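You operate a simulated robot arm through the tools that you are given. There is no shell and no other tool. Be economical: measure what you need, move in short steps, check, and stop when the job is done.

The job below is to be done with a simulated two-armed robot. You get a single attempt, and the scene is never put back.

JOB
Hold the section still, peel off the grey tape and stick on the red strip.
Fine: drop the grey tape in the clear tub; press the new strip down where the old one lay.
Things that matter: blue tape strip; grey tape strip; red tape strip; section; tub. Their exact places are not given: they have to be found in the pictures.

The check looks at the end state, three seconds after you hand in, the way a careful person would. Anything else that was tipped, shoved, dropped, spilled or broken makes it a failure.

ROBOT AND FRAMES
Two 7-joint arms with two-finger parallel grippers on one trunk, on a base that drives. Base frame: it is fixed to the floor where the robot stands at the start and does not move with it; the origin is under the middle of the robot, x ahead of it, y to its left, z up; the surface under the hand at the start is at about z = 0.52. Units: m, rad, N and s.
The left shoulder is at the start at [0.05, 0.209, 1.121], the right one opposite. With the tool pointing down near the work surface each hand reaches from about 0.1 to 0.82 m from the robot's upright axis, wherever it stands, measured 20 degrees to its own side. Places, roughly: grey tape strip (17x4x4 cm) [0.5, 0, 0.5]; tub [0.5, 0.2, 0.5]. Payload 4.4 kg a hand.
The tool frame of a hand sits at the grasp point between the pads (the TCP): z along the fingers, y along the line on which they close. The tips reach 0.023 m beyond it. The gripper opens to 0.094 m. The fingers are 0.038 m wide and 0.01 m thick; the gripper's body (0.054 by 0.096 m) begins 0.039 m behind the TCP.
Orientation is that of the tool frame in the base frame, as a unit quaternion [x, y, z, w]. With the fingers straight down and closing along the base's y, the tool's x points along the base's -x, its y along +y and its z along -z.

CONTROLS
- The arms move only by the tool apply_moves. It takes "left_motion", "right_motion" or both (then of equal length, played together; a hand with none holds still); each is a list of rows, each a list of 7 numbers: the turn, a rotation vector about the tool's x, y, z in rad, then the shift along the tool's x, y, z in m, then the opening in per cent of the stroke, from 0 (shut) to 100 (fully open). In form: [[rx, ry, rz, x, y, z, fingers], ...]. A call has 1 to 10 rows; each row shifts and turns the commanded pose from where the row before left it, along the tool's axes as they then stand. Each row takes 0.2 s and may step no farther than 0.05 m and 0.15 rad from the row before; otherwise, or with a gripper value out of range, the whole call is refused. A pose out of reach is approached as far as the arm can. The call stops where the force on the tool passes 40 N (or 10 N more than at its start, if that is more) or the arm is blocked; 0.2 s more then pass. The fingers move at their own pace (about 0.108 m/s each) and stop on an object; they squeeze with about 37 N. The grip force told is the motor's: it shows also when the fingers shut on nothing. Time passes only in rows, and 0.2 s behind the last, so rows that do not move let the fingers close. It gives the time, the measured TCP pose, the force on the tool (base axes), the opening and the grip force at its end, in the units of the frame above (readings bear some noise), with the torque about the TCP (base axes, N m) and any sound that the robot's microphone picked up.
- Cameras (640 x 400 px; columns grow to the right, rows downward): "scene" is now at [0.1349, -0.0215, 1.2622]; the picture's right is [-0.31, -0.95, 0.00], its down [-0.79, 0.26, -0.56] and it looks along [0.53, -0.17, -0.83] (base axes); focal length 282 px, centre (320, 200). "left" rides on the left gripper at [0.086, -0.016, -0.074] in its tool frame; the picture's right is [0.18, 0.98, 0.00], its down [-0.58, 0.11, -0.81] and it looks along [-0.79, 0.15, 0.59] (tool axes); focal length 243 px, centre (320, 200). "right" rides on the right gripper at [0.086, 0.016, -0.075] in its tool frame; the picture's right is [-0.18, 0.98, 0.00], its down [-0.58, -0.11, -0.81] and it looks along [-0.79, -0.15, 0.59] (tool axes); focal length 243 px, centre (320, 200).
- grab_frame(camera): a new picture of that camera. It takes no simulated time.
- raise_lower(by): slides the trunk up (or, below 0, down) by that many m; the arms and the scene camera ride with it, the base frame stays. It gives what a move gives, with no picture.
- base_move(legs): drives the robot by 1 to 6 legs, each [ahead, left, turn to the left] in m, m and rad, along the robot's own axes; the way and the turn of a leg run together, so that a leg with both is an arc; at most 1.5 m and 3.142 rad a leg. The arms and the cameras ride along, it lands a little off, and it stops where it bumps. It gives what a move gives.
- turn_head(pan, tilt): turns the head with the scene camera to pan (to the left, within 1.396 rad either way) and tilt (down, from -0.506 to 1.204), counted from straight ahead of the robot. It gives what a move gives.
- point_at(camera, pixels): there is no depth. For up to 12 entries [column, row, z] of the newest picture of that camera ("zoom" is the newest enlarged one), the place [x, y] in the base frame at which the ray of that pixel passes the height z, good to about 0.002 m. It takes no simulated time.
- enlarge(camera, box): a new picture of the part [left, top, right, bottom] of that camera's present view, enlarged. It takes no simulated time.
- sign_off(): hands the job in; it is judged then, once.

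Keep the steps short. Do not move on a guess: measure, check each grasp and each placing, and mend mistakes. In all there are 80 turns and 58 pictures (those below and enlarged ones count). Leave the grippers open and the arms clear of the work at the hand-in unless told otherwise, and finish with a single line.

The tools are called after "Emit:" as name(argument=value, ...) on one line, values as JSON. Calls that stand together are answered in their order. apply_moves: Moves the arms, as the interface text tells. Its arguments: {"type":"object","properties":{"left_motion":{"type":"array"},"right_motion":{"type":"array"}},"required":[]} The other tools are called the same way: raise_lower (by) slides the trunk up or down; base_move (legs) drives the base; turn_head (pan, tilt) turns the head that bears the scene camera; grab_frame (camera) takes a picture; point_at (camera, pixels) gives the place at which the rays of pixels pass given heights; enlarge (camera, box) takes an enlarged picture of a part of a camera's view; sign_off () hands the job in.

At the start:

```text
time_s: 0.0
left_ee_pos: [0.5071, 0.0676, 0.8479]
left_orientation: [0.0, 1.0, 0.0, 0.0]
left_contact_force: [0.4, -0.8, -0.1]
left_wrist_torque: [0.02, -0.03, 0.03]
left_width: 0.0937
left_grasp_force: 0.1
right_ee_pos: [0.4284, -0.4345, 0.8271]
right_orientation: [0.0, 1.0, 0.0, 0.0]
right_contact_force: [0.2, 0.4, 0.9]
right_wrist_torque: [0.01, 0.02, 0.01]
right_width: 0.0942
right_grasp_force: 0.0
trunk travel left (down, up): [-0.2, 0.363]
robot x, y, heading: [-0.002, -0.0016, 0.006]
head pan, tilt: [-0.312, 0.979]
```

scene: 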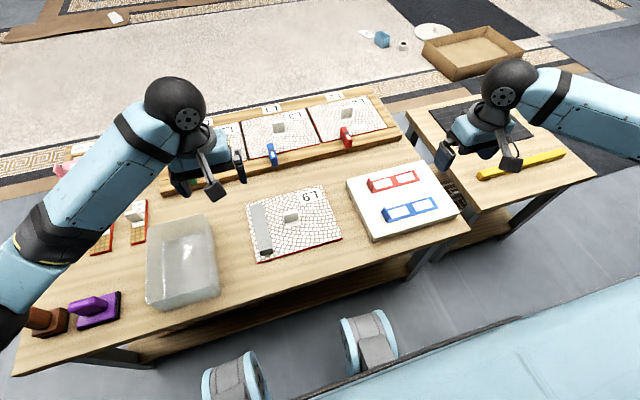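
right: 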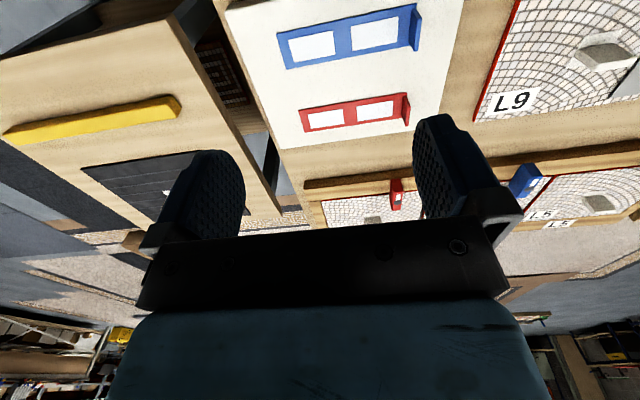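
left: 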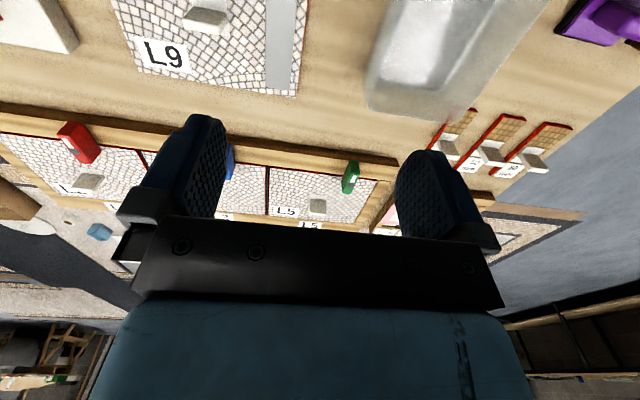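

I see the section (tile panel marked L9/61) at about (293,222) with the grey tape on its left edge, the tub at (183,262), and the red and blue strips on the white board. I'll zoom in on both areas.

Emit:
enlarge(camera="scene", box=[230, 170, 360, 270])

Emit:
enlarge(camera="scene", box=[340, 150, 470, 245])

Emit:
enlarge(camera="scene", box=[220, 80, 420, 200])

```text
4.00 times, centred on (295, 220) of scene
```

zoom: 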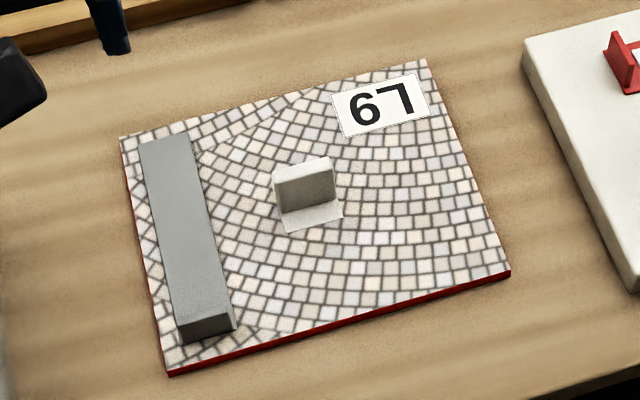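

```text
4.21 times, centred on (405, 198) of scene
```

zoom: 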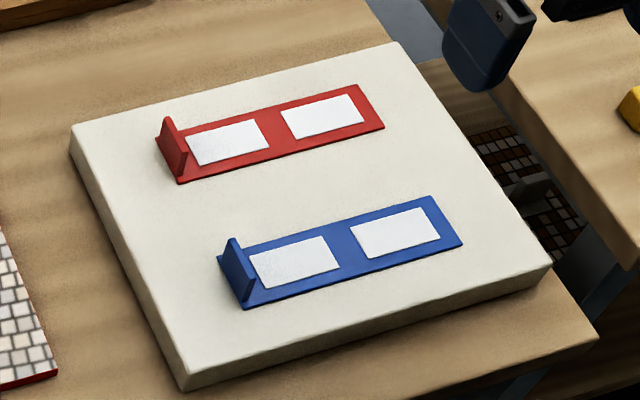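

```text
3.20 times, centred on (320, 140) of scene
```

zoom: 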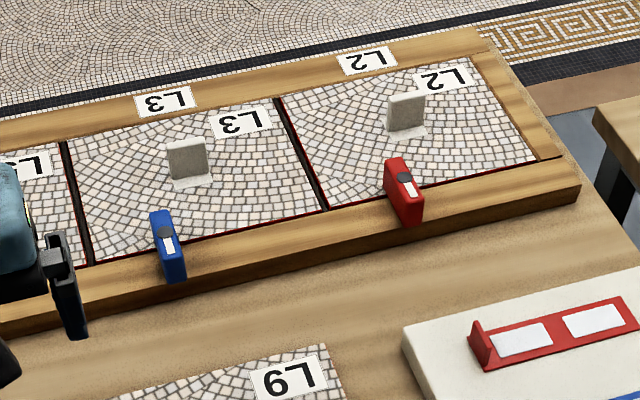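

Next I'll measure. I'm taking new zooms of the section area, then reading points from them.

Emit:
enlarge(camera="scene", box=[240, 180, 350, 270])

Emit:
enlarge(camera="left", box=[100, 0, 320, 110])

```text
4.44 times, centred on (295, 225) of scene
```

zoom: 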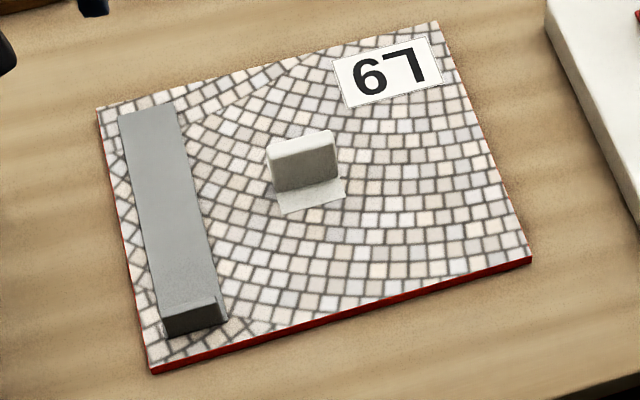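

```text
2.91 times, centred on (210, 55) of left
```

zoom: 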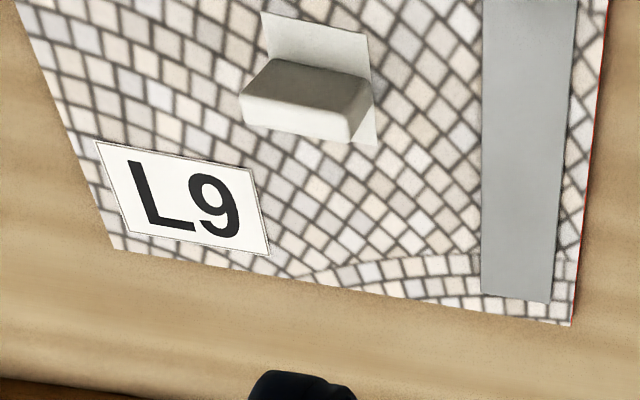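

I'm reading the section corners, the tape corners and the handle base from the scene picture, assuming a top surface at about z=0.53, plus a table edge point.

Emit:
point_at(camera="scene", pixels=[[244.8, 204.1, 0.53], [321.4, 184.9, 0.53], [342.5, 238.1, 0.53], [257.2, 263.3, 0.53], [250, 205.9, 0.53], [262.8, 203.6, 0.53], [259.6, 255.4, 0.53], [274.3, 252.5, 0.53], [285.5, 223.2, 0.53], [299, 219.4, 0.53], [286.5, 228, 0.53], [300.6, 223.4, 0.53]])

Emit:
point_at(camera="zoom", pixels=[[120, 250, 0.53], [570, 325, 0.53], [482, 292, 0.53], [550, 303, 0.53], [262, 12, 0.53], [368, 36, 0.53], [375, 146, 0.53], [245, 120, 0.56], [348, 142, 0.56], [250, 95, 0.56], [345, 115, 0.56], [270, 58, 0.56]])

```text
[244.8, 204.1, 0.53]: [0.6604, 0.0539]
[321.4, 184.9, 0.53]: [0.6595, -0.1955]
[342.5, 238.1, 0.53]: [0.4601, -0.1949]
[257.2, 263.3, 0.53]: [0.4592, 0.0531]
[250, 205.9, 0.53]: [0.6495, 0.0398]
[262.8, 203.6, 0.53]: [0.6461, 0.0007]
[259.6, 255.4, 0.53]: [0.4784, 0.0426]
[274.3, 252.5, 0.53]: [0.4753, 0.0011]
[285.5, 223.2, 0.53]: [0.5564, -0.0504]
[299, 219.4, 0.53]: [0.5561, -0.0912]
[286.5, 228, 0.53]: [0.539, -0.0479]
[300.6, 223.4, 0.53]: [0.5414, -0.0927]
```

```text
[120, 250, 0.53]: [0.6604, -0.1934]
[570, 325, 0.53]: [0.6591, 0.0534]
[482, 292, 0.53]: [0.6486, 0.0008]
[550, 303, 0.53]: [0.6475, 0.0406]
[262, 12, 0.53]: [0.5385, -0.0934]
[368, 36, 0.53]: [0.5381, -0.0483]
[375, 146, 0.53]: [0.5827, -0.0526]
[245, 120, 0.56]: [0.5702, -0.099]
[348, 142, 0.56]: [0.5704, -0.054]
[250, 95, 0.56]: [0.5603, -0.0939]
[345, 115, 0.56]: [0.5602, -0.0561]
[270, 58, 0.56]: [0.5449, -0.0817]
```

Both cameras agree on z≈0.53 for the section's top:
- **Section:** x 0.459–0.660, y −0.195–0.053.
- **Grey tape:** x 0.478–0.648, y 0.001–0.041, with a tab about 4 cm high at its near end.
- **Handle plate:** around (0.561, −0.071), lying along y.

Both hands need to close along x, so I'll turn each wrist 90° up high with its camera outward. The left hand moves a little to the left first.

Emit:
apply_moves(left_motion=[[0, 0, 0, 0, 0.05, 0, 100], [0, 0, 0, 0, 0.04, 0, 100], [0, 0, 0.15, 0, 0, 0, 100], [0, 0, 0.15, 0, 0, 0, 100], [0, 0, 0.15, 0, 0, 0, 100], [0, 0, 0.15, 0, 0, 0, 100], [0, 0, 0.15, 0, 0, 0, 100], [0, 0, 0.15, 0, 0, 0, 100], [0, 0, 0.15, 0, 0, 0, 100], [0, 0, 0.15, 0, 0, 0, 100]], right_motion=[[0, 0, -0.15, 0, 0, 0, 100], [0, 0, -0.15, 0, 0, 0, 100], [0, 0, -0.15, 0, 0, 0, 100], [0, 0, -0.15, 0, 0, 0, 100], [0, 0, -0.15, 0, 0, 0, 100], [0, 0, -0.15, 0, 0, 0, 100], [0, 0, -0.15, 0, 0, 0, 100], [0, 0, -0.15, 0, 0, 0, 100], [0, 0, -0.15, 0, 0, 0, 100], [0, 0, -0.15, 0, 0, 0, 100]])

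```text
time_s: 2.2
left_ee_pos: [0.5073, 0.1575, 0.8484]
left_orientation: [0.566, 0.825, -0.001, 0.0]
left_contact_force: [-0.4, 0.7, -0.9]
left_wrist_torque: [-0.01, -0.04, -0.01]
left_width: 0.094
left_grasp_force: 0.1
right_ee_pos: [0.4283, -0.4341, 0.8271]
right_orientation: [-0.682, 0.731, 0.0, 0.0]
right_contact_force: [0.8, 0.9, 0.3]
right_wrist_torque: [-0.01, 0.0, -0.01]
right_width: 0.094
right_grasp_force: 0.1
trunk travel left (down, up): [-0.2, 0.363]
robot x, y, heading: [-0.0037, 0.0034, -0.002]
head pan, tilt: [-0.312, 0.979]
```

The turning works. I'll finish both yaws and tilt both wrists outward by 0.3 rad.

Emit:
apply_moves(left_motion=[[0, 0, 0.15, 0, 0, 0, 100], [0, 0, 0.15, 0, 0, 0, 100], [0, 0, 0.071, 0, 0, 0, 100], [0, -0.15, 0, 0, 0, 0, 100], [0, -0.15, 0, 0, 0, 0, 100]], right_motion=[[0, 0, -0.071, 0, 0, 0, 100], [0, -0.15, 0, 0, 0, 0, 100], [0, -0.15, 0, 0, 0, 0, 100], [0, 0, 0, 0, 0, 0, 100], [0, 0, 0, 0, 0, 0, 100]])

```text
time_s: 3.4
left_ee_pos: [0.5072, 0.1578, 0.8486]
left_orientation: [0.699, 0.699, -0.107, 0.106]
left_contact_force: [0.3, -0.4, -0.6]
left_wrist_torque: [0.0, 0.01, -0.01]
left_width: 0.0939
left_grasp_force: 0.1
right_ee_pos: [0.4292, -0.4336, 0.8274]
right_orientation: [-0.699, 0.699, 0.105, 0.106]
right_contact_force: [0.0, 0.3, 0.4]
right_wrist_torque: [0.02, -0.01, -0.02]
right_width: 0.0941
right_grasp_force: 0.1
trunk travel left (down, up): [-0.2, 0.363]
robot x, y, heading: [0.0044, -0.0031, 0.0]
head pan, tilt: [-0.312, 0.979]
```

The tilts came out right. Next the right hand goes to about 14 cm above the handle, at (0.561, −0.071, 0.70).

Emit:
apply_moves(right_motion=[[0, 0, 0, -0.0343, -0.0147, 0.0254, 100], [0, 0, 0, -0.0343, -0.0147, 0.0254, 100], [0, 0, 0, -0.0343, -0.0147, 0.0254, 100], [0, 0, 0, -0.0343, -0.0147, 0.0254, 100], [0, 0, 0, -0.0343, -0.0147, 0.0254, 100], [0, 0, 0, -0.0343, -0.0147, 0.0254, 100], [0, 0, 0, -0.0343, -0.0147, 0.0254, 100], [0, 0, 0, -0.0343, -0.0147, 0.0254, 100], [0, 0, 0, -0.0346, -0.0144, 0.0255, 100]])

Emit:
grab_frame(camera="right")

Emit:
grab_frame(camera="scene")

```text
time_s: 5.4
left_ee_pos: [0.5065, 0.157, 0.8483]
left_orientation: [0.699, 0.699, -0.106, 0.106]
left_contact_force: [0.2, 0.9, -0.3]
left_wrist_torque: [-0.04, 0.02, 0.0]
left_width: 0.094
left_grasp_force: 0.1
right_ee_pos: [0.5602, -0.0734, 0.6994]
right_orientation: [-0.699, 0.699, 0.105, 0.105]
right_contact_force: [0.0, 0.5, -0.1]
right_wrist_torque: [0.01, -0.03, -0.02]
right_width: 0.094
right_grasp_force: 0.1
trunk travel left (down, up): [-0.2, 0.363]
robot x, y, heading: [-0.0001, 0.0001, -0.002]
head pan, tilt: [-0.312, 0.979]
```

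```text
49 pictures are left
```

right: 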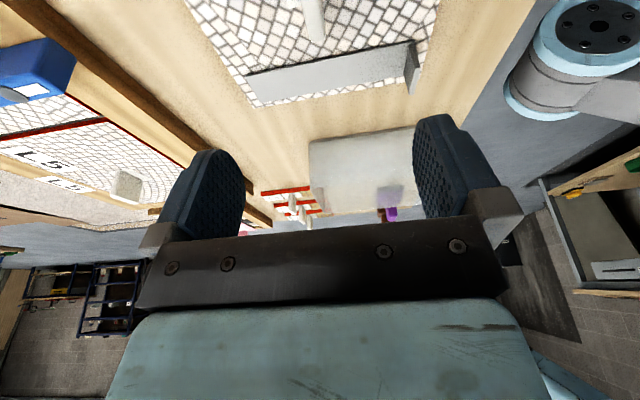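

```text
48 pictures are left
```

scene: 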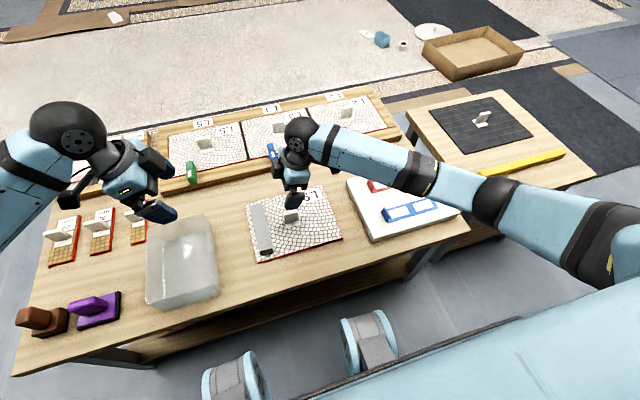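

The handle plate shows at the top of the right view, around column 313. I'll measure its x and that of the tape tab.

Emit:
enlarge(camera="right", box=[220, 0, 440, 110])

Emit:
enlarge(camera="left", box=[0, 0, 640, 400])

```text
2.91 times, centred on (330, 55) of right
```

zoom: 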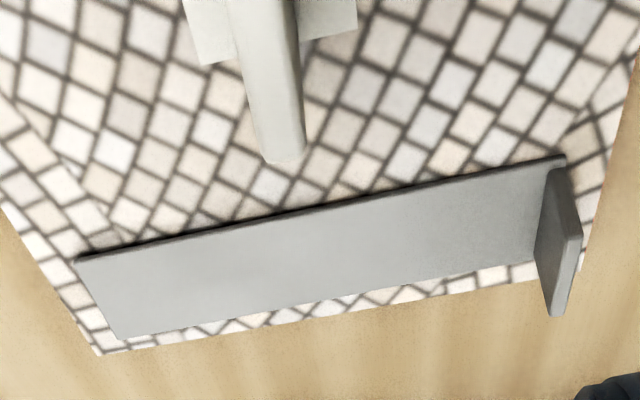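

```text
1.00 times, centred on (320, 200) of left (not enlarged: the box is as wide or as high as the picture)
```

zoom: 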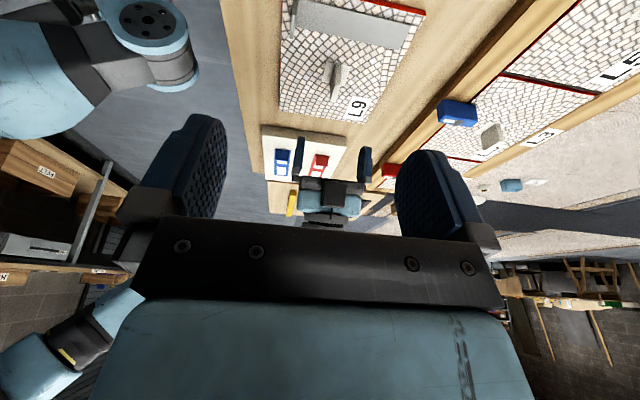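

Emit:
point_at(camera="right", pixels=[[310.1, 39, 0.57], [323.5, 39, 0.57], [310.1, 39, 0.58], [323.5, 39, 0.58], [401.1, 93.5, 0.57], [397.5, 93, 0.57], [410, 67, 0.57], [405, 71, 0.57], [394, 75, 0.53]])

```text
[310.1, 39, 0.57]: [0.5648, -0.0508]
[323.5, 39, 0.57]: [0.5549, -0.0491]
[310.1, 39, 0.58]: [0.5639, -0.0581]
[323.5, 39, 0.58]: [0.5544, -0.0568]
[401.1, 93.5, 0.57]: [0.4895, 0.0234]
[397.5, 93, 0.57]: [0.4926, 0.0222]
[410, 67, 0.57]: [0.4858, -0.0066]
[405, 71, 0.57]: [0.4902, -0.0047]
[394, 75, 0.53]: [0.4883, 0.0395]
```

The handle centre is at x≈0.560, y≈−0.071, with its top at about z 0.57, and the hand is already centred on it. I'll lower to TCP z≈0.565 and close gently.

Emit:
apply_moves(right_motion=[[0, 0, 0, 0.0094, 0, 0.0323, 100], [0, 0, 0, 0.0094, 0, 0.0323, 100], [0, 0, 0, 0.0094, 0, 0.0323, 100], [0, 0, 0, 0.0093, 0, 0.0321, 100]])

Emit:
enlarge(camera="scene", box=[230, 160, 360, 260])

Emit:
grab_frame(camera="right")

```text
time_s: 6.4
left_ee_pos: [0.5072, 0.1567, 0.8487]
left_orientation: [0.699, 0.699, -0.105, 0.106]
left_contact_force: [0.4, -0.3, 0.0]
left_wrist_torque: [0.0, 0.0, 0.0]
left_width: 0.0942
left_grasp_force: 0.0
right_ee_pos: [0.5618, -0.0689, 0.5648]
right_orientation: [-0.699, 0.7, 0.106, 0.106]
right_contact_force: [-1.0, -0.5, 0.0]
right_wrist_torque: [0.02, -0.01, 0.01]
right_width: 0.094
right_grasp_force: 0.1
trunk travel left (down, up): [-0.2, 0.363]
robot x, y, heading: [-0.0001, 0.0009, 0.004]
head pan, tilt: [-0.312, 0.979]
```

```text
4.00 times, centred on (295, 210) of scene
```

zoom: 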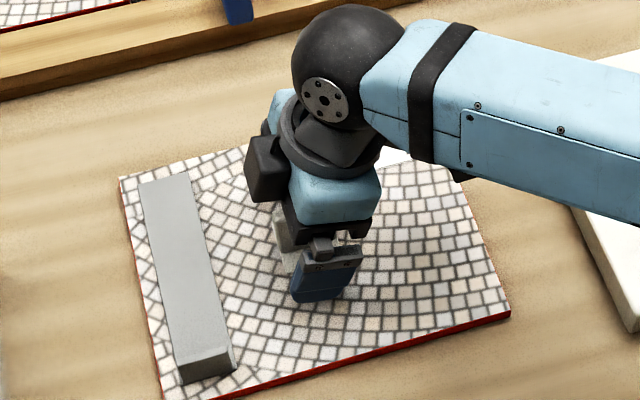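

```text
44 pictures are left
```

right: 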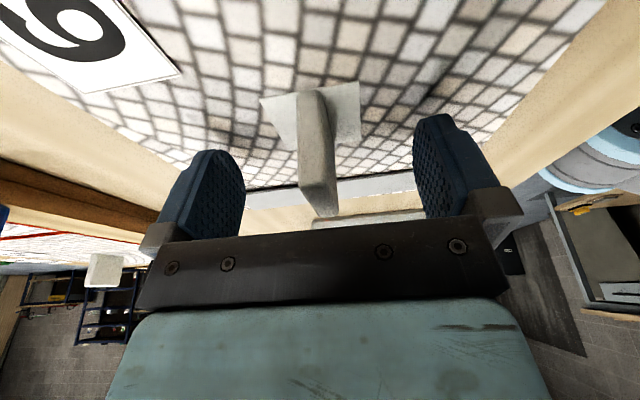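

The plate sits between the fingers but looks slightly off-centre. I'll check its x against the TCP before closing.

Emit:
point_at(camera="right", pixels=[[300, 182, 0.572], [336, 182, 0.572], [297, 95, 0.535], [324, 92, 0.535], [262, 100, 0.532], [359, 82, 0.532]])

```text
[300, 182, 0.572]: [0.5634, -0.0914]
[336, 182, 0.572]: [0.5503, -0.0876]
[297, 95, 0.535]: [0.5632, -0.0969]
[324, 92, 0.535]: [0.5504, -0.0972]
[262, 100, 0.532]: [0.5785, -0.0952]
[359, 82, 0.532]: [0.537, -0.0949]
```

The plate centre is around 0.558–0.559, so I'll shift 2.5 mm toward −x and close.

Emit:
apply_moves(right_motion=[[0, 0, 0, 0, 0.0025, 0, 100], [0, 0, 0, 0, 0, 0, 40], [0, 0, 0, 0, 0, 0, 20], [0, 0, 0, 0, 0, 0, 0], [0, 0, 0, 0, 0, 0, 0]])

Emit:
enlarge(camera="scene", box=[240, 180, 350, 270])

```text
time_s: 7.6
left_ee_pos: [0.5068, 0.1571, 0.8474]
left_orientation: [0.699, 0.699, -0.105, 0.106]
left_contact_force: [0.1, -0.9, 0.4]
left_wrist_torque: [0.0, 0.04, 0.01]
left_width: 0.0942
left_grasp_force: 0.0
right_ee_pos: [0.558, -0.0704, 0.5655]
right_orientation: [-0.699, 0.699, 0.106, 0.105]
right_contact_force: [2.2, -0.1, 1.3]
right_wrist_torque: [-0.09, 0.04, -0.06]
right_width: 0.0122
right_grasp_force: 36.4
trunk travel left (down, up): [-0.2, 0.363]
robot x, y, heading: [-0.0, 0.0029, -0.002]
head pan, tilt: [-0.312, 0.979]
```

```text
4.44 times, centred on (295, 225) of scene
```

zoom: 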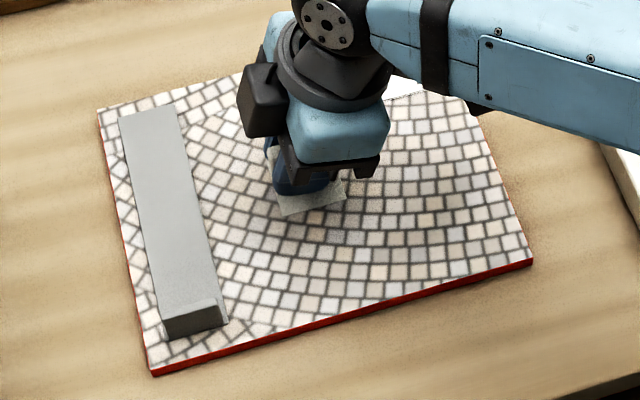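

The grip is firm (width 12 mm) and the section hasn't moved. The left hand now goes above the tape tab, at about (0.481, 0.021, 0.70).

Emit:
apply_moves(left_motion=[[0, 0, 0, -0.0172, -0.0052, 0.0363, 100], [0, 0, 0, -0.0172, -0.0052, 0.0363, 100], [0, 0, 0, -0.0172, -0.0052, 0.0363, 100], [0, 0, 0, -0.0172, -0.0052, 0.0363, 100], [0, 0, 0, -0.0172, -0.0052, 0.0363, 100]], right_motion=[[0, 0, 0, 0, 0, 0, 0], [0, 0, 0, 0, 0, 0, 0], [0, 0, 0, 0, 0, 0, 0], [0, 0, 0, 0, 0, 0, 0], [0, 0, 0, 0, 0, 0, 0]])

Emit:
enlarge(camera="left", box=[200, 0, 440, 150])

```text
time_s: 8.8
left_ee_pos: [0.4825, 0.0206, 0.6994]
left_orientation: [0.698, 0.7, -0.105, 0.107]
left_contact_force: [0.4, 0.7, -0.3]
left_wrist_torque: [-0.01, 0.02, -0.02]
left_width: 0.094
left_grasp_force: 0.1
right_ee_pos: [0.5581, -0.0695, 0.5651]
right_orientation: [-0.699, 0.699, 0.106, 0.106]
right_contact_force: [0.7, -3.0, 1.5]
right_wrist_torque: [0.38, 0.04, -0.13]
right_width: 0.0115
right_grasp_force: 36.7
trunk travel left (down, up): [-0.2, 0.363]
robot x, y, heading: [-0.0003, 0.0038, -0.005]
head pan, tilt: [-0.312, 0.979]
```

```text
2.67 times, centred on (320, 75) of left
```

zoom: 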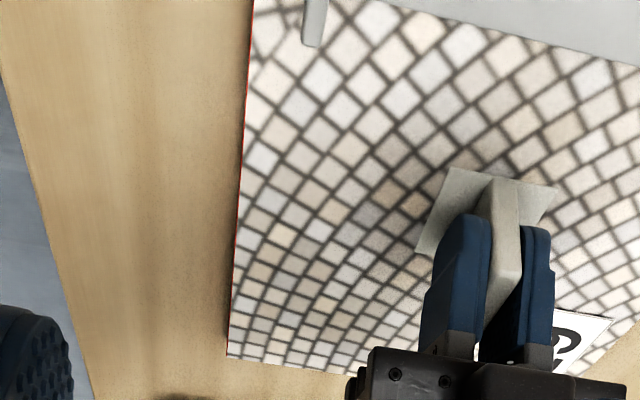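

The tab's inner top corner is at the top of this view, around zoom columns 302–327. I'll read its position.

Emit:
point_at(camera="zoom", pixels=[[303, 43, 0.555], [320, 47, 0.555], [326, 30, 0.555], [303, 43, 0.565], [320, 47, 0.565], [306, 5, 0.555], [310, 43, 0.545]])

Emit:
enlarge(camera="right", box=[320, 130, 440, 230])

```text
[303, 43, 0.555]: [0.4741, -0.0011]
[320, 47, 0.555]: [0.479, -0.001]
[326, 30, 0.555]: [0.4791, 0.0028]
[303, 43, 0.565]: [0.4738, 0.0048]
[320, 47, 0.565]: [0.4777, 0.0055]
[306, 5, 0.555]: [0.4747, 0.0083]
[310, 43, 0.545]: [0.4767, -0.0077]
```

```text
4.00 times, centred on (380, 180) of right
```

zoom: 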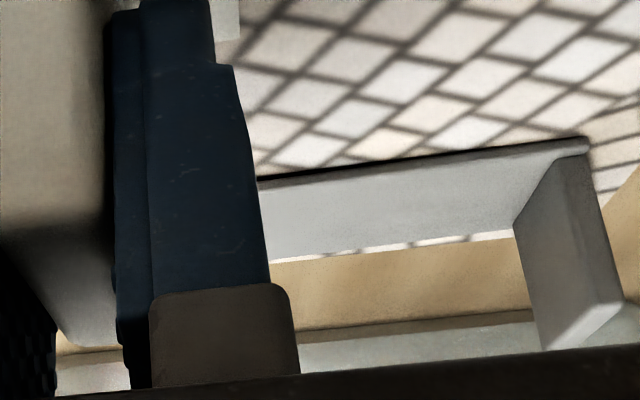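

The tab centre is at x≈0.478–0.482 with its top at about 0.56. I'll go down to z=0.60, just above it, and look again.

Emit:
apply_moves(left_motion=[[0, 0, 0, 0.0098, -0.001, 0.0315, 100], [0, 0, 0, 0.0098, 0, 0.0315, 100], [0, 0, 0, 0.0097, 0, 0.0315, 100]], right_motion=[[0, 0, 0, 0, 0, 0, 0], [0, 0, 0, 0, 0, 0, 0], [0, 0, 0, 0, 0, 0, 0]])

Emit:
grab_frame(camera="left")

```text
time_s: 9.6
left_ee_pos: [0.4793, 0.0205, 0.6005]
left_orientation: [0.699, 0.699, -0.106, 0.107]
left_contact_force: [0.3, -1.0, -0.3]
left_wrist_torque: [0.01, 0.0, -0.01]
left_width: 0.0941
left_grasp_force: 0.1
right_ee_pos: [0.5586, -0.0677, 0.5638]
right_orientation: [-0.699, 0.699, 0.105, 0.106]
right_contact_force: [1.5, -1.2, 2.1]
right_wrist_torque: [0.0, 0.03, -0.17]
right_width: 0.0119
right_grasp_force: 36.7
trunk travel left (down, up): [-0.2, 0.363]
robot x, y, heading: [0.0012, 0.0, -0.002]
head pan, tilt: [-0.312, 0.979]
```

```text
40 pictures are left
```

left: 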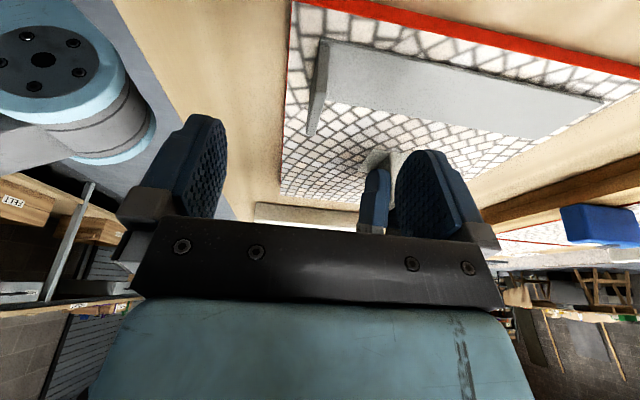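

Emit:
point_at(camera="left", pixels=[[307, 134, 0.56], [316, 136, 0.56], [319, 102, 0.56], [320, 40, 0.535], [329, 41, 0.535], [327, 97, 0.534], [306, 134, 0.565], [603, 103, 0.533], [530, 138, 0.533]])

```text
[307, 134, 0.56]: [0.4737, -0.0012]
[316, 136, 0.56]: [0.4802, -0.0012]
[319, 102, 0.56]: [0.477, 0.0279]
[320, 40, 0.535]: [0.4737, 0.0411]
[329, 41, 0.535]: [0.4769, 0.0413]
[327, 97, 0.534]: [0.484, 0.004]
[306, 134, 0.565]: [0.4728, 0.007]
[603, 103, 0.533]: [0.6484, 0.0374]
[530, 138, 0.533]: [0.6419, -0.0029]
```

The tab centre is at x≈0.477 with its top at about 0.561. I'll lower to z 0.565 and close on the tab.

Emit:
apply_moves(left_motion=[[0, 0, 0, 0.0105, -0.0015, 0.0339, 100], [0, 0, 0, 0, 0, 0, 40], [0, 0, 0, 0, 0, 0, 20], [0, 0, 0, 0, 0, 0, 0], [0, 0, 0, 0, 0, 0, 0]], right_motion=[[0, 0, 0, 0, 0, 0, 0], [0, 0, 0, 0, 0, 0, 0], [0, 0, 0, 0, 0, 0, 0], [0, 0, 0, 0, 0, 0, 0], [0, 0, 0, 0, 0, 0, 0]])

Emit:
enlarge(camera="scene", box=[230, 170, 360, 270])

Emit:
grab_frame(camera="left")

```text
time_s: 10.8
left_ee_pos: [0.4776, 0.0204, 0.5656]
left_orientation: [0.699, 0.699, -0.106, 0.106]
left_contact_force: [-9.2, -0.2, 3.0]
left_wrist_torque: [-0.02, 0.01, 0.04]
left_width: 0.0046
left_grasp_force: 37.0
right_ee_pos: [0.5583, -0.0697, 0.5642]
right_orientation: [0.7, -0.699, -0.106, -0.105]
right_contact_force: [6.8, 0.5, -0.6]
right_wrist_torque: [0.11, 0.01, -0.38]
right_width: 0.0118
right_grasp_force: 37.3
trunk travel left (down, up): [-0.2, 0.363]
robot x, y, heading: [0.0, 0.0024, 0.002]
head pan, tilt: [-0.312, 0.979]
```

```text
4.00 times, centred on (295, 220) of scene
```

zoom: 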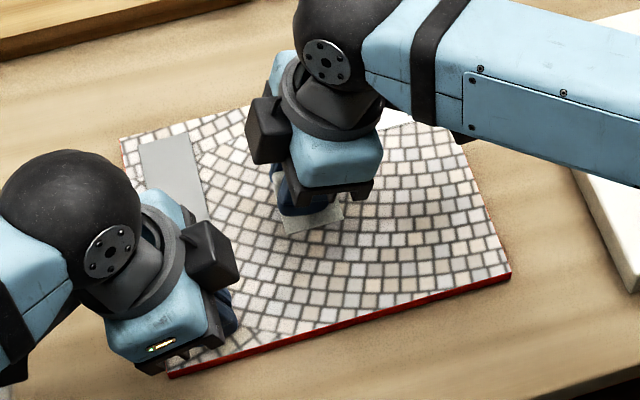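

```text
38 pictures are left
```

left: 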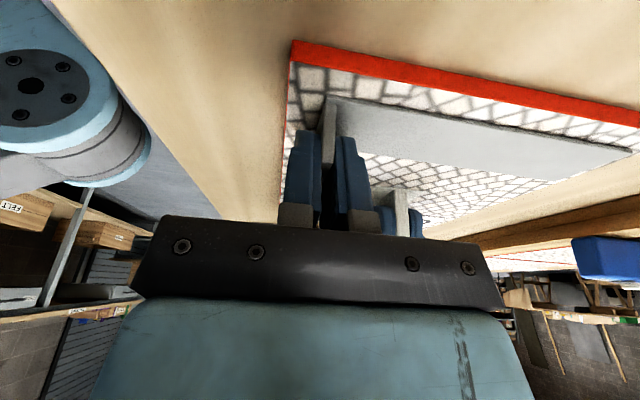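

The tab is gripped, 4.6 mm wide. I'll start the peel by lifting the tab end slowly, tipping it as if hinged at the far end, while the right hand holds.

Emit:
apply_moves(left_motion=[[0.0191, 0, -0.0059, -0.001, 0, -0.00325, 0], [0.0191, 0, -0.0059, -0.001, 0, -0.00325, 0], [0.0191, 0, -0.0059, -0.001, 0, -0.00325, 0]], right_motion=[[0, 0, 0, 0, 0, 0, 0], [0, 0, 0, 0, 0, 0, 0], [0, 0, 0, 0, 0, 0, 0]])

Emit:
enlarge(camera="right", box=[200, 100, 460, 240])

```text
time_s: 11.6
left_ee_pos: [0.4789, 0.0208, 0.5766]
left_orientation: [0.695, 0.703, -0.125, 0.085]
left_contact_force: [0.1, 1.0, 1.0]
left_wrist_torque: [0.02, 0.02, -0.01]
left_width: 0.0047
left_grasp_force: 37.0
right_ee_pos: [0.5565, -0.0689, 0.566]
right_orientation: [0.699, -0.699, -0.106, -0.106]
right_contact_force: [0.8, 0.7, 2.3]
right_wrist_torque: [-0.05, -0.04, 0.04]
right_width: 0.0118
right_grasp_force: 36.9
trunk travel left (down, up): [-0.2, 0.363]
robot x, y, heading: [0.0006, 0.0029, -0.004]
head pan, tilt: [-0.312, 0.979]
```

```text
2.46 times, centred on (330, 170) of right
```

zoom: 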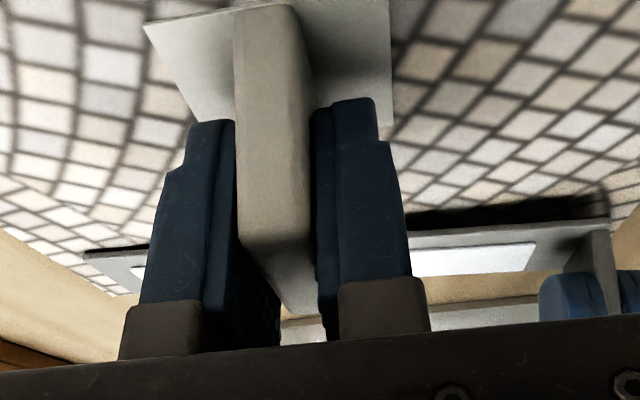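

The strip has come free; there is a shadow under its whole length and almost no force. I'll lift it straight up 14 cm and then measure the tub.

Emit:
apply_moves(left_motion=[[0, 0, 0, -0.0103, -0.002, -0.0334, 0], [0, 0, 0, -0.0103, -0.002, -0.0334, 0], [0, 0, 0, -0.0103, -0.002, -0.0334, 0], [0, 0, 0, -0.0103, -0.002, -0.0334, 0]], right_motion=[[0, 0, 0, 0, 0, 0, 0], [0, 0, 0, 0, 0, 0, 0], [0, 0, 0, 0, 0, 0, 0], [0, 0, 0, 0, 0, 0, 0]])

Emit:
grab_frame(camera="scene")

Emit:
enlarge(camera="scene", box=[120, 190, 280, 320])

```text
time_s: 12.6
left_ee_pos: [0.4801, 0.0218, 0.7157]
left_orientation: [0.695, 0.702, -0.127, 0.085]
left_contact_force: [-0.5, -0.8, -0.2]
left_wrist_torque: [-0.02, 0.02, 0.0]
left_width: 0.0046
left_grasp_force: 37.6
right_ee_pos: [0.5584, -0.069, 0.565]
right_orientation: [-0.699, 0.699, 0.106, 0.106]
right_contact_force: [-1.5, 1.3, 3.1]
right_wrist_torque: [0.03, -0.06, 0.07]
right_width: 0.012
right_grasp_force: 36.6
trunk travel left (down, up): [-0.2, 0.363]
robot x, y, heading: [0.0041, 0.0004, 0.0]
head pan, tilt: [-0.312, 0.979]
```

```text
36 pictures are left
```

scene: 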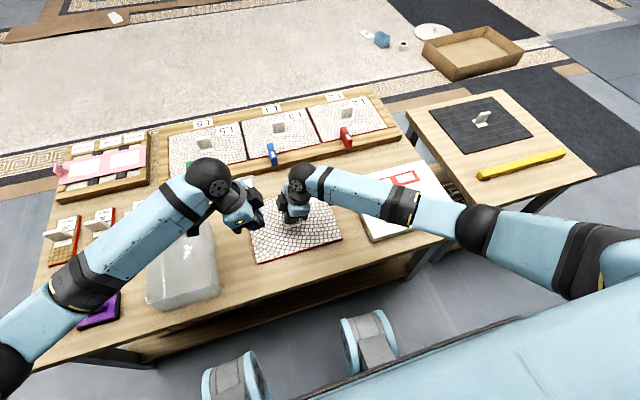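

```text
3.08 times, centred on (200, 255) of scene
```

zoom: 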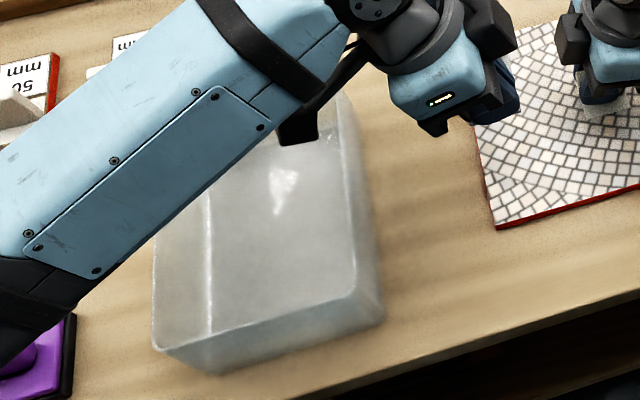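

I'll read the tub corners from this zoom and from the earlier picture's coordinates.

Emit:
point_at(camera="zoom", pixels=[[385, 318, 0.52], [222, 375, 0.52], [358, 295, 0.6], [152, 348, 0.6], [358, 295, 0.57], [152, 348, 0.57], [335, 95, 0.6], [335, 95, 0.57]])

Emit:
point_at(camera="scene", pixels=[[148, 228, 0.6], [208, 215, 0.6], [148, 228, 0.57], [208, 215, 0.57]])

```text
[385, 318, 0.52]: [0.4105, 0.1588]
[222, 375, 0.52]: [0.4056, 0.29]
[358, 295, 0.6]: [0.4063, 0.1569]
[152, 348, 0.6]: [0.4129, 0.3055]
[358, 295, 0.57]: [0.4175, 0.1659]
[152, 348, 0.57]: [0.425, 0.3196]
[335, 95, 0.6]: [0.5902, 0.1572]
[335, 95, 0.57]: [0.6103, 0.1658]
```

```text
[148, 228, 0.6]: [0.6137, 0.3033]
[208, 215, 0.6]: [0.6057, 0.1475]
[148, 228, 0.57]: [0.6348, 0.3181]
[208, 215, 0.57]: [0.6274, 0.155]
```

The tub rim is at z≈0.60 and spans x 0.408–0.61, y 0.155–0.305. I'll tip the strip's far end down about 0.3 rad, then carry it at height over the tub and check.

Emit:
apply_moves(left_motion=[[0.1146, 0, -0.0355, 0, 0, 0, 0], [0.1146, 0, -0.0355, 0, 0, 0, 0], [0, 0, 0, 0.0404, -0.0076, -0.0101, 0], [0, 0, 0, 0.0404, -0.0076, -0.0101, 0], [0, 0, 0, 0.0404, -0.0076, -0.0101, 0], [0, 0, 0, 0.0404, -0.0076, -0.0101, 0], [0, 0, 0, 0.0404, -0.0076, -0.0101, 0]], right_motion=[[0, 0, 0, 0, 0, 0, 0], [0, 0, 0, 0, 0, 0, 0], [0, 0, 0, 0, 0, 0, 0], [0, 0, 0, 0, 0, 0, 0], [0, 0, 0, 0, 0, 0, 0], [0, 0, 0, 0, 0, 0, 0], [0, 0, 0, 0, 0, 0, 0]])

Emit:
enlarge(camera="scene", box=[120, 180, 280, 310])

Emit:
grab_frame(camera="left")

```text
time_s: 14.2
left_ee_pos: [0.4404, 0.2296, 0.7187]
left_orientation: [0.676, 0.706, -0.209, 0.0]
left_contact_force: [0.1, 0.7, -1.3]
left_wrist_torque: [-0.04, -0.01, 0.02]
left_width: 0.0045
left_grasp_force: 37.0
right_ee_pos: [0.5591, -0.0689, 0.5643]
right_orientation: [0.7, -0.699, -0.106, -0.104]
right_contact_force: [-1.9, -0.7, 1.8]
right_wrist_torque: [1.09, -0.19, -0.08]
right_width: 0.0121
right_grasp_force: 37.1
trunk travel left (down, up): [-0.2, 0.363]
robot x, y, heading: [-0.0012, -0.001, 0.001]
head pan, tilt: [-0.312, 0.979]
```

```text
3.08 times, centred on (200, 245) of scene
```

zoom: 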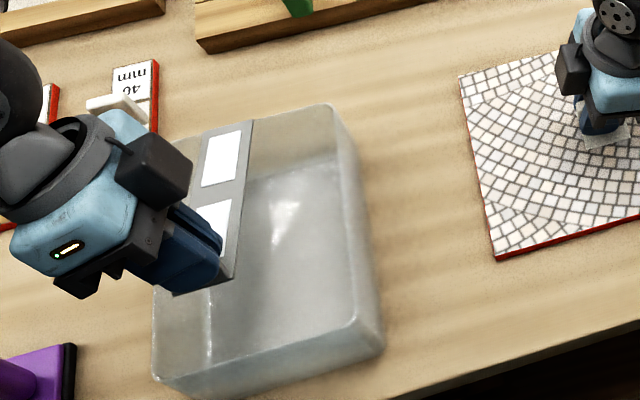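

```text
33 pictures are left
```

left: 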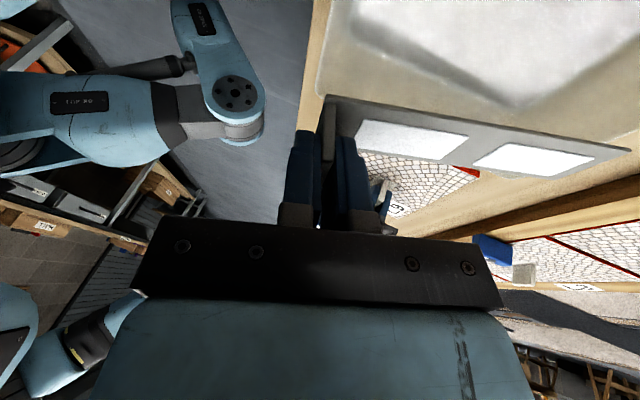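

The strip hangs over the tub with its far end angled down. I'll lower it 78 mm, so its far end is inside and the fingertips are still above the rim.

Emit:
apply_moves(left_motion=[[0, 0, 0, 0.0111, 0.0115, 0.0356, 0], [0, 0, 0, 0.0111, 0.0115, 0.0356, 0]])

Emit:
enlarge(camera="scene", box=[120, 190, 280, 320])

Emit:
grab_frame(camera="left")

```text
time_s: 14.8
left_ee_pos: [0.4397, 0.227, 0.6416]
left_orientation: [0.675, 0.707, -0.209, 0.0]
left_contact_force: [0.5, -0.1, 0.0]
left_wrist_torque: [-0.01, 0.02, -0.04]
left_width: 0.0045
left_grasp_force: 36.7
right_ee_pos: [0.5572, -0.0693, 0.5651]
right_orientation: [0.699, -0.699, -0.106, -0.106]
right_contact_force: [-0.5, -1.5, 2.3]
right_wrist_torque: [1.02, 0.01, -0.03]
right_width: 0.0118
right_grasp_force: 36.6
trunk travel left (down, up): [-0.2, 0.363]
robot x, y, heading: [0.0013, 0.0005, 0.002]
head pan, tilt: [-0.312, 0.979]
```

```text
3.08 times, centred on (200, 255) of scene
```

zoom: 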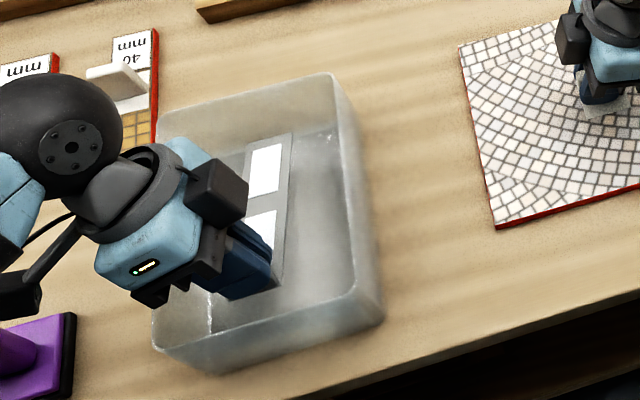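

```text
31 pictures are left
```

left: 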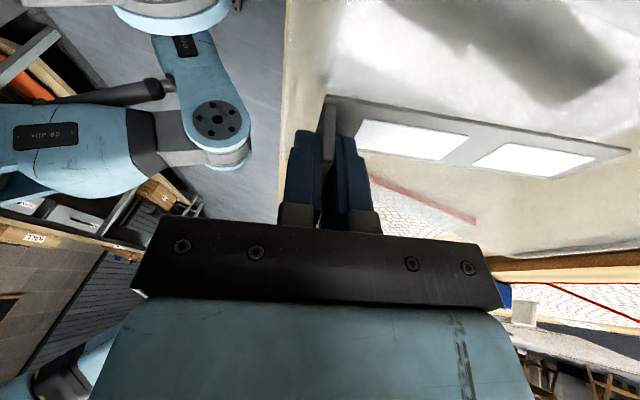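

The strip is inside the tub's outline, with its far end down in it. I'll open and then lift away.

Emit:
apply_moves(left_motion=[[0, 0, 0, 0, 0, 0, 30], [0, 0, 0, 0, 0, 0, 30], [0, 0, 0, -0.0111, -0.0115, -0.0356, 30], [0, 0, 0, -0.0111, -0.0115, -0.0356, 30], [0, 0, 0, -0.0111, -0.0115, -0.0356, 60], [0, 0, 0, 0, 0, 0, 100]])

Emit:
enlarge(camera="scene", box=[120, 190, 280, 320])

```text
time_s: 16.2
left_ee_pos: [0.4407, 0.2302, 0.7564]
left_orientation: [0.676, 0.707, -0.209, 0.001]
left_contact_force: [0.0, 0.2, 0.5]
left_wrist_torque: [-0.01, -0.03, -0.02]
left_width: 0.0937
left_grasp_force: 0.0
right_ee_pos: [0.5578, -0.0703, 0.5659]
right_orientation: [0.699, -0.699, -0.105, -0.106]
right_contact_force: [1.5, -2.6, 1.5]
right_wrist_torque: [0.46, -0.01, -0.08]
right_width: 0.0118
right_grasp_force: 37.6
trunk travel left (down, up): [-0.2, 0.363]
robot x, y, heading: [0.0001, 0.0039, -0.002]
head pan, tilt: [-0.312, 0.979]
```

```text
3.08 times, centred on (200, 255) of scene
```

zoom: 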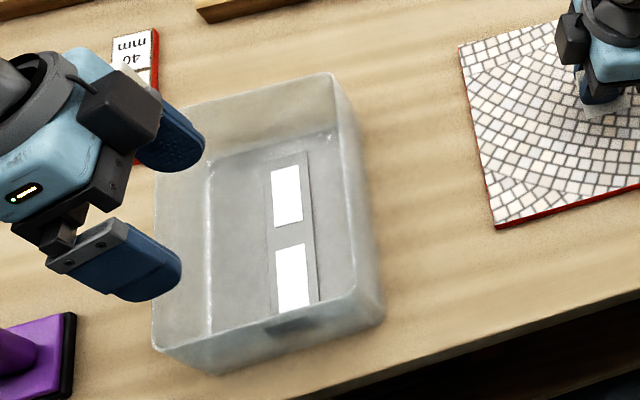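

The grey tape lies flat in the tub. The right hand can let go of the handle and rise. I'll also undo the left hand's pitch and move it left a little for clearance.

Emit:
apply_moves(right_motion=[[0, 0, 0, 0, 0, 0, 40], [0, 0, 0, 0, 0, 0, 100], [0, 0, 0, 0, 0, 0, 100], [0, 0, 0, -0.0111, 0, -0.0358, 100], [0, 0, 0, -0.0111, 0, -0.0358, 100], [0, 0, 0, -0.0111, 0, -0.0358, 100], [0, 0, 0, -0.0111, 0, -0.0358, 100], [0, 0.15, 0, 0, 0, 0, 100], [0, 0.15, 0, 0, 0, 0, 100]], left_motion=[[-0.1146, 0, 0.0355, 0, 0, 0, 100], [-0.1146, 0, 0.0355, 0, 0, 0, 100], [-0.0573, 0, 0.0177, 0, 0, 0, 100], [0, 0, 0, 0.0111, 0, -0.0358, 100], [0, 0, 0, 0.03, 0, 0, 100], [0, 0, 0, 0.03, 0, 0, 100], [0, 0, 0, 0, 0, 0, 100], [0, 0, 0, 0, 0, 0, 100], [0, 0, 0, 0, 0, 0, 100]])

Emit:
apply_moves(right_motion=[[0, 0, 0.15, 0.04, 0, 0, 100], [0, 0, 0.15, 0.04, 0, 0, 100], [0, 0, 0.15, 0.03, 0, 0, 100], [0, 0, 0.15, 0.03, 0, 0, 100], [0, 0, 0.15, 0, 0, 0, 100], [0, 0, 0.15, 0, 0, 0, 100], [0, 0, 0.15, 0, 0, 0, 100], [0, 0, 0.15, 0, 0, 0, 100], [0, 0, 0.15, 0, 0, 0, 100], [0, 0, 0.15, 0, 0, 0, 100]])

Emit:
grab_frame(camera="scene")

```text
time_s: 18.2
left_ee_pos: [0.4388, 0.3087, 0.7709]
left_orientation: [0.699, 0.699, -0.106, 0.106]
left_contact_force: [0.7, -0.2, 0.6]
left_wrist_torque: [0.0, 0.0, -0.04]
left_width: 0.0941
left_grasp_force: 0.0
right_ee_pos: [0.5595, -0.0689, 0.7152]
right_orientation: [-0.706, 0.708, -0.001, -0.001]
right_contact_force: [1.2, 0.8, -0.4]
right_wrist_torque: [-0.02, -0.03, -0.02]
right_width: 0.0937
right_grasp_force: 0.1
trunk travel left (down, up): [-0.2, 0.363]
robot x, y, heading: [0.0002, -0.0012, -0.005]
head pan, tilt: [-0.312, 0.979]
```

```text
time_s: 20.4
left_ee_pos: [0.4391, 0.3088, 0.77]
left_orientation: [0.699, 0.699, -0.106, 0.106]
left_contact_force: [0.5, -0.3, 0.1]
left_wrist_torque: [0.01, -0.01, -0.01]
left_width: 0.0942
left_grasp_force: 0.1
right_ee_pos: [0.5309, -0.2043, 0.7156]
right_orientation: [-0.034, 0.999, 0.0, -0.001]
right_contact_force: [0.2, -0.6, -0.8]
right_wrist_torque: [-0.01, 0.0, -0.01]
right_width: 0.094
right_grasp_force: 0.1
trunk travel left (down, up): [-0.2, 0.363]
robot x, y, heading: [0.0013, -0.0012, -0.0]
head pan, tilt: [-0.312, 0.979]
```

```text
29 pictures are left
```

scene: 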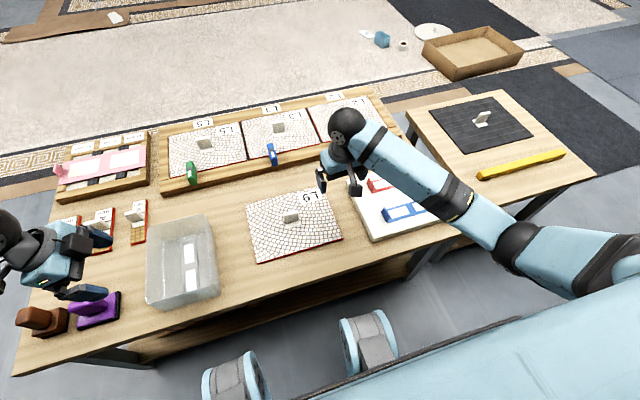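

The right hand is near standard orientation. I'll compute red strip positions for a few candidate board heights using the scene pixels, and look through the right wrist camera to cross-check.

Emit:
point_at(camera="scene", pixels=[[371.3, 194, 0.54], [371.3, 194, 0.56], [420.2, 180.7, 0.54], [420.2, 180.7, 0.56], [413.8, 170.7, 0.54], [413.8, 170.7, 0.56]])

Emit:
grab_frame(camera="right")

```text
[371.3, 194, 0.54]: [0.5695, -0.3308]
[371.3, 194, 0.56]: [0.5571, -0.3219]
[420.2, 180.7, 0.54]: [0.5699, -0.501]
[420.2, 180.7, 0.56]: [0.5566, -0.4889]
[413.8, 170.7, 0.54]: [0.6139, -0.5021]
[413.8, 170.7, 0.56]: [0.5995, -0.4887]
```

```text
28 pictures are left
```

right: 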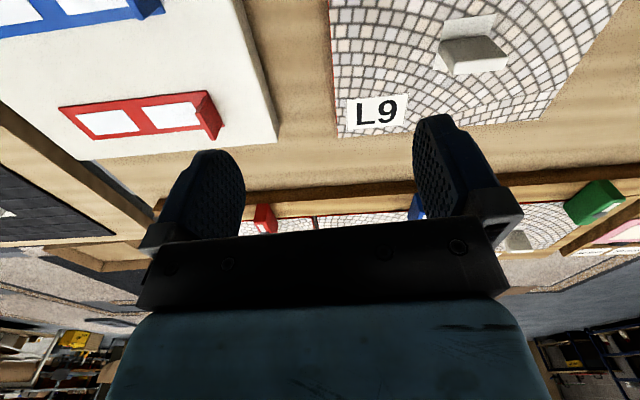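

At z≈0.54 the strip length comes out at 17 cm, so that's its height. The tab is near (0.59, −0.33). I'll finish the yaw and move above it.

Emit:
apply_moves(right_motion=[[0, 0, 0.07, 0, 0, 0, 100], [0, 0, 0, -0.02, -0.042, 0.005, 100], [0, 0, 0, -0.02, -0.042, 0.005, 100], [0, 0, 0, -0.02, -0.042, 0.005, 100]])

Emit:
enlarge(camera="right", box=[100, 0, 420, 200])

```text
time_s: 21.4
left_ee_pos: [0.4384, 0.3092, 0.771]
left_orientation: [0.699, 0.699, -0.105, 0.106]
left_contact_force: [0.8, -1.0, 0.9]
left_wrist_torque: [0.0, -0.03, -0.02]
left_width: 0.0938
left_grasp_force: 0.0
right_ee_pos: [0.5886, -0.3305, 0.7021]
right_orientation: [0.0, 1.0, 0.0, 0.0]
right_contact_force: [-0.1, -0.4, 0.3]
right_wrist_torque: [-0.03, 0.05, 0.01]
right_width: 0.0942
right_grasp_force: 0.1
trunk travel left (down, up): [-0.2, 0.363]
robot x, y, heading: [-0.0026, -0.002, 0.002]
head pan, tilt: [-0.312, 0.979]
```

```text
2.00 times, centred on (260, 100) of right
```

zoom: 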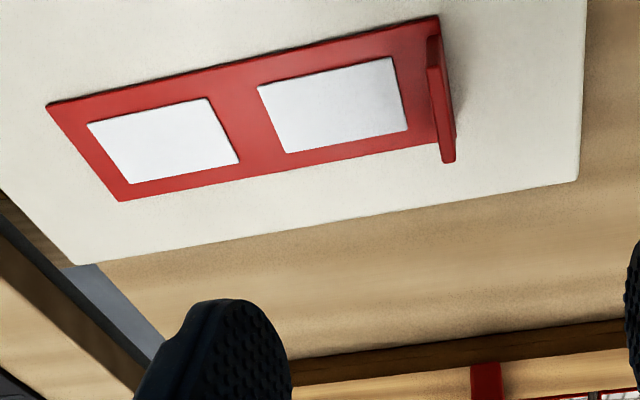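

Emit:
point_at(camera="zoom", pixels=[[45, 104, 0.543], [120, 201, 0.543], [438, 16, 0.543], [428, 38, 0.57], [441, 40, 0.57], [443, 162, 0.57], [455, 160, 0.57], [443, 162, 0.575], [440, 140, 0.543], [568, 182, 0.54]])

```text
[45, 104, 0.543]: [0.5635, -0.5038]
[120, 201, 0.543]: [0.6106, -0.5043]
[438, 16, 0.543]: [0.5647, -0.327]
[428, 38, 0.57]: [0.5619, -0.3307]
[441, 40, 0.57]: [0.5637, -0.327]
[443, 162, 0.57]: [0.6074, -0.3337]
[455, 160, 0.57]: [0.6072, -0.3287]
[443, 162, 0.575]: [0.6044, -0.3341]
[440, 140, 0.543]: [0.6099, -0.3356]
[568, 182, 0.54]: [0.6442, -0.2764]
```

The scales suggest the strip surface is nearer z=0.55. I'll re-read at that height.

Emit:
point_at(camera="zoom", pixels=[[45, 104, 0.552], [120, 201, 0.552], [438, 16, 0.552], [428, 38, 0.58], [441, 40, 0.58], [443, 162, 0.58], [455, 160, 0.58], [440, 140, 0.552]])

Emit:
point_at(camera="scene", pixels=[[371.3, 194, 0.55], [420.2, 180.7, 0.55], [413.8, 170.7, 0.55], [366.3, 184.5, 0.55], [368.2, 178.5, 0.58], [373.4, 187.3, 0.58]])

```text
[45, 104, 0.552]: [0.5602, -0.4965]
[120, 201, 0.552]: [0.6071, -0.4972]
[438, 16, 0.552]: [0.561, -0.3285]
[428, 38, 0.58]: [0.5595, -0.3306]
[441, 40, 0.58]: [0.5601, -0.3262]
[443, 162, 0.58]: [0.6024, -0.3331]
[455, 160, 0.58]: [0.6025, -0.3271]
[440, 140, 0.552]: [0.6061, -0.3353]
```

```text
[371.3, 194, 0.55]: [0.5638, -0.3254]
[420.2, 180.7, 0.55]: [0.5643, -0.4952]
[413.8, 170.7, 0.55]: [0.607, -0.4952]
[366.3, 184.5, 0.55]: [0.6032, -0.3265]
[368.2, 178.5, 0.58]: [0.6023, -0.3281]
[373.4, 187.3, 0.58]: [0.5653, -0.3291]
```

Both cameras now agree: strip x 0.563–0.605, y −0.4965 to −0.3265; tab at y≈−0.329, top at z≈0.58. I'll lower to z≈0.612 and check centring.

Emit:
apply_moves(right_motion=[[0, 0, 0, 0.0046, 0.0015, 0.045, 100], [0, 0, 0, 0, 0, 0.045, 100]])

Emit:
grab_frame(camera="right")

```text
time_s: 22.0
left_ee_pos: [0.4395, 0.3088, 0.7706]
left_orientation: [0.699, 0.7, -0.105, 0.107]
left_contact_force: [0.5, -0.7, -0.7]
left_wrist_torque: [0.02, 0.01, 0.01]
left_width: 0.0938
left_grasp_force: 0.0
right_ee_pos: [0.5869, -0.3301, 0.6109]
right_orientation: [-0.001, 1.0, 0.001, 0.0]
right_contact_force: [0.1, 0.2, -0.9]
right_wrist_torque: [0.0, -0.03, -0.01]
right_width: 0.0942
right_grasp_force: 0.2
trunk travel left (down, up): [-0.2, 0.363]
robot x, y, heading: [-0.003, -0.0023, 0.002]
head pan, tilt: [-0.312, 0.979]
```

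```text
26 pictures are left
```

right: 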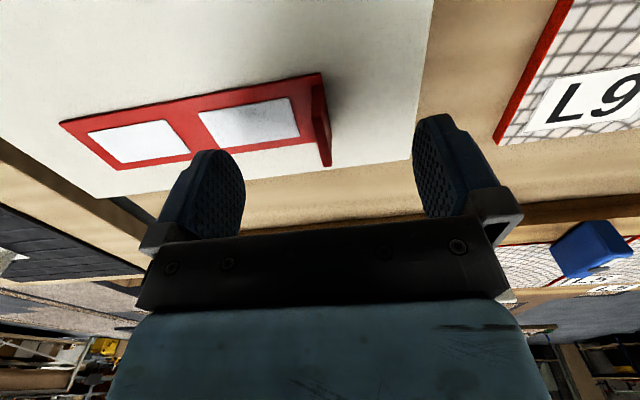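

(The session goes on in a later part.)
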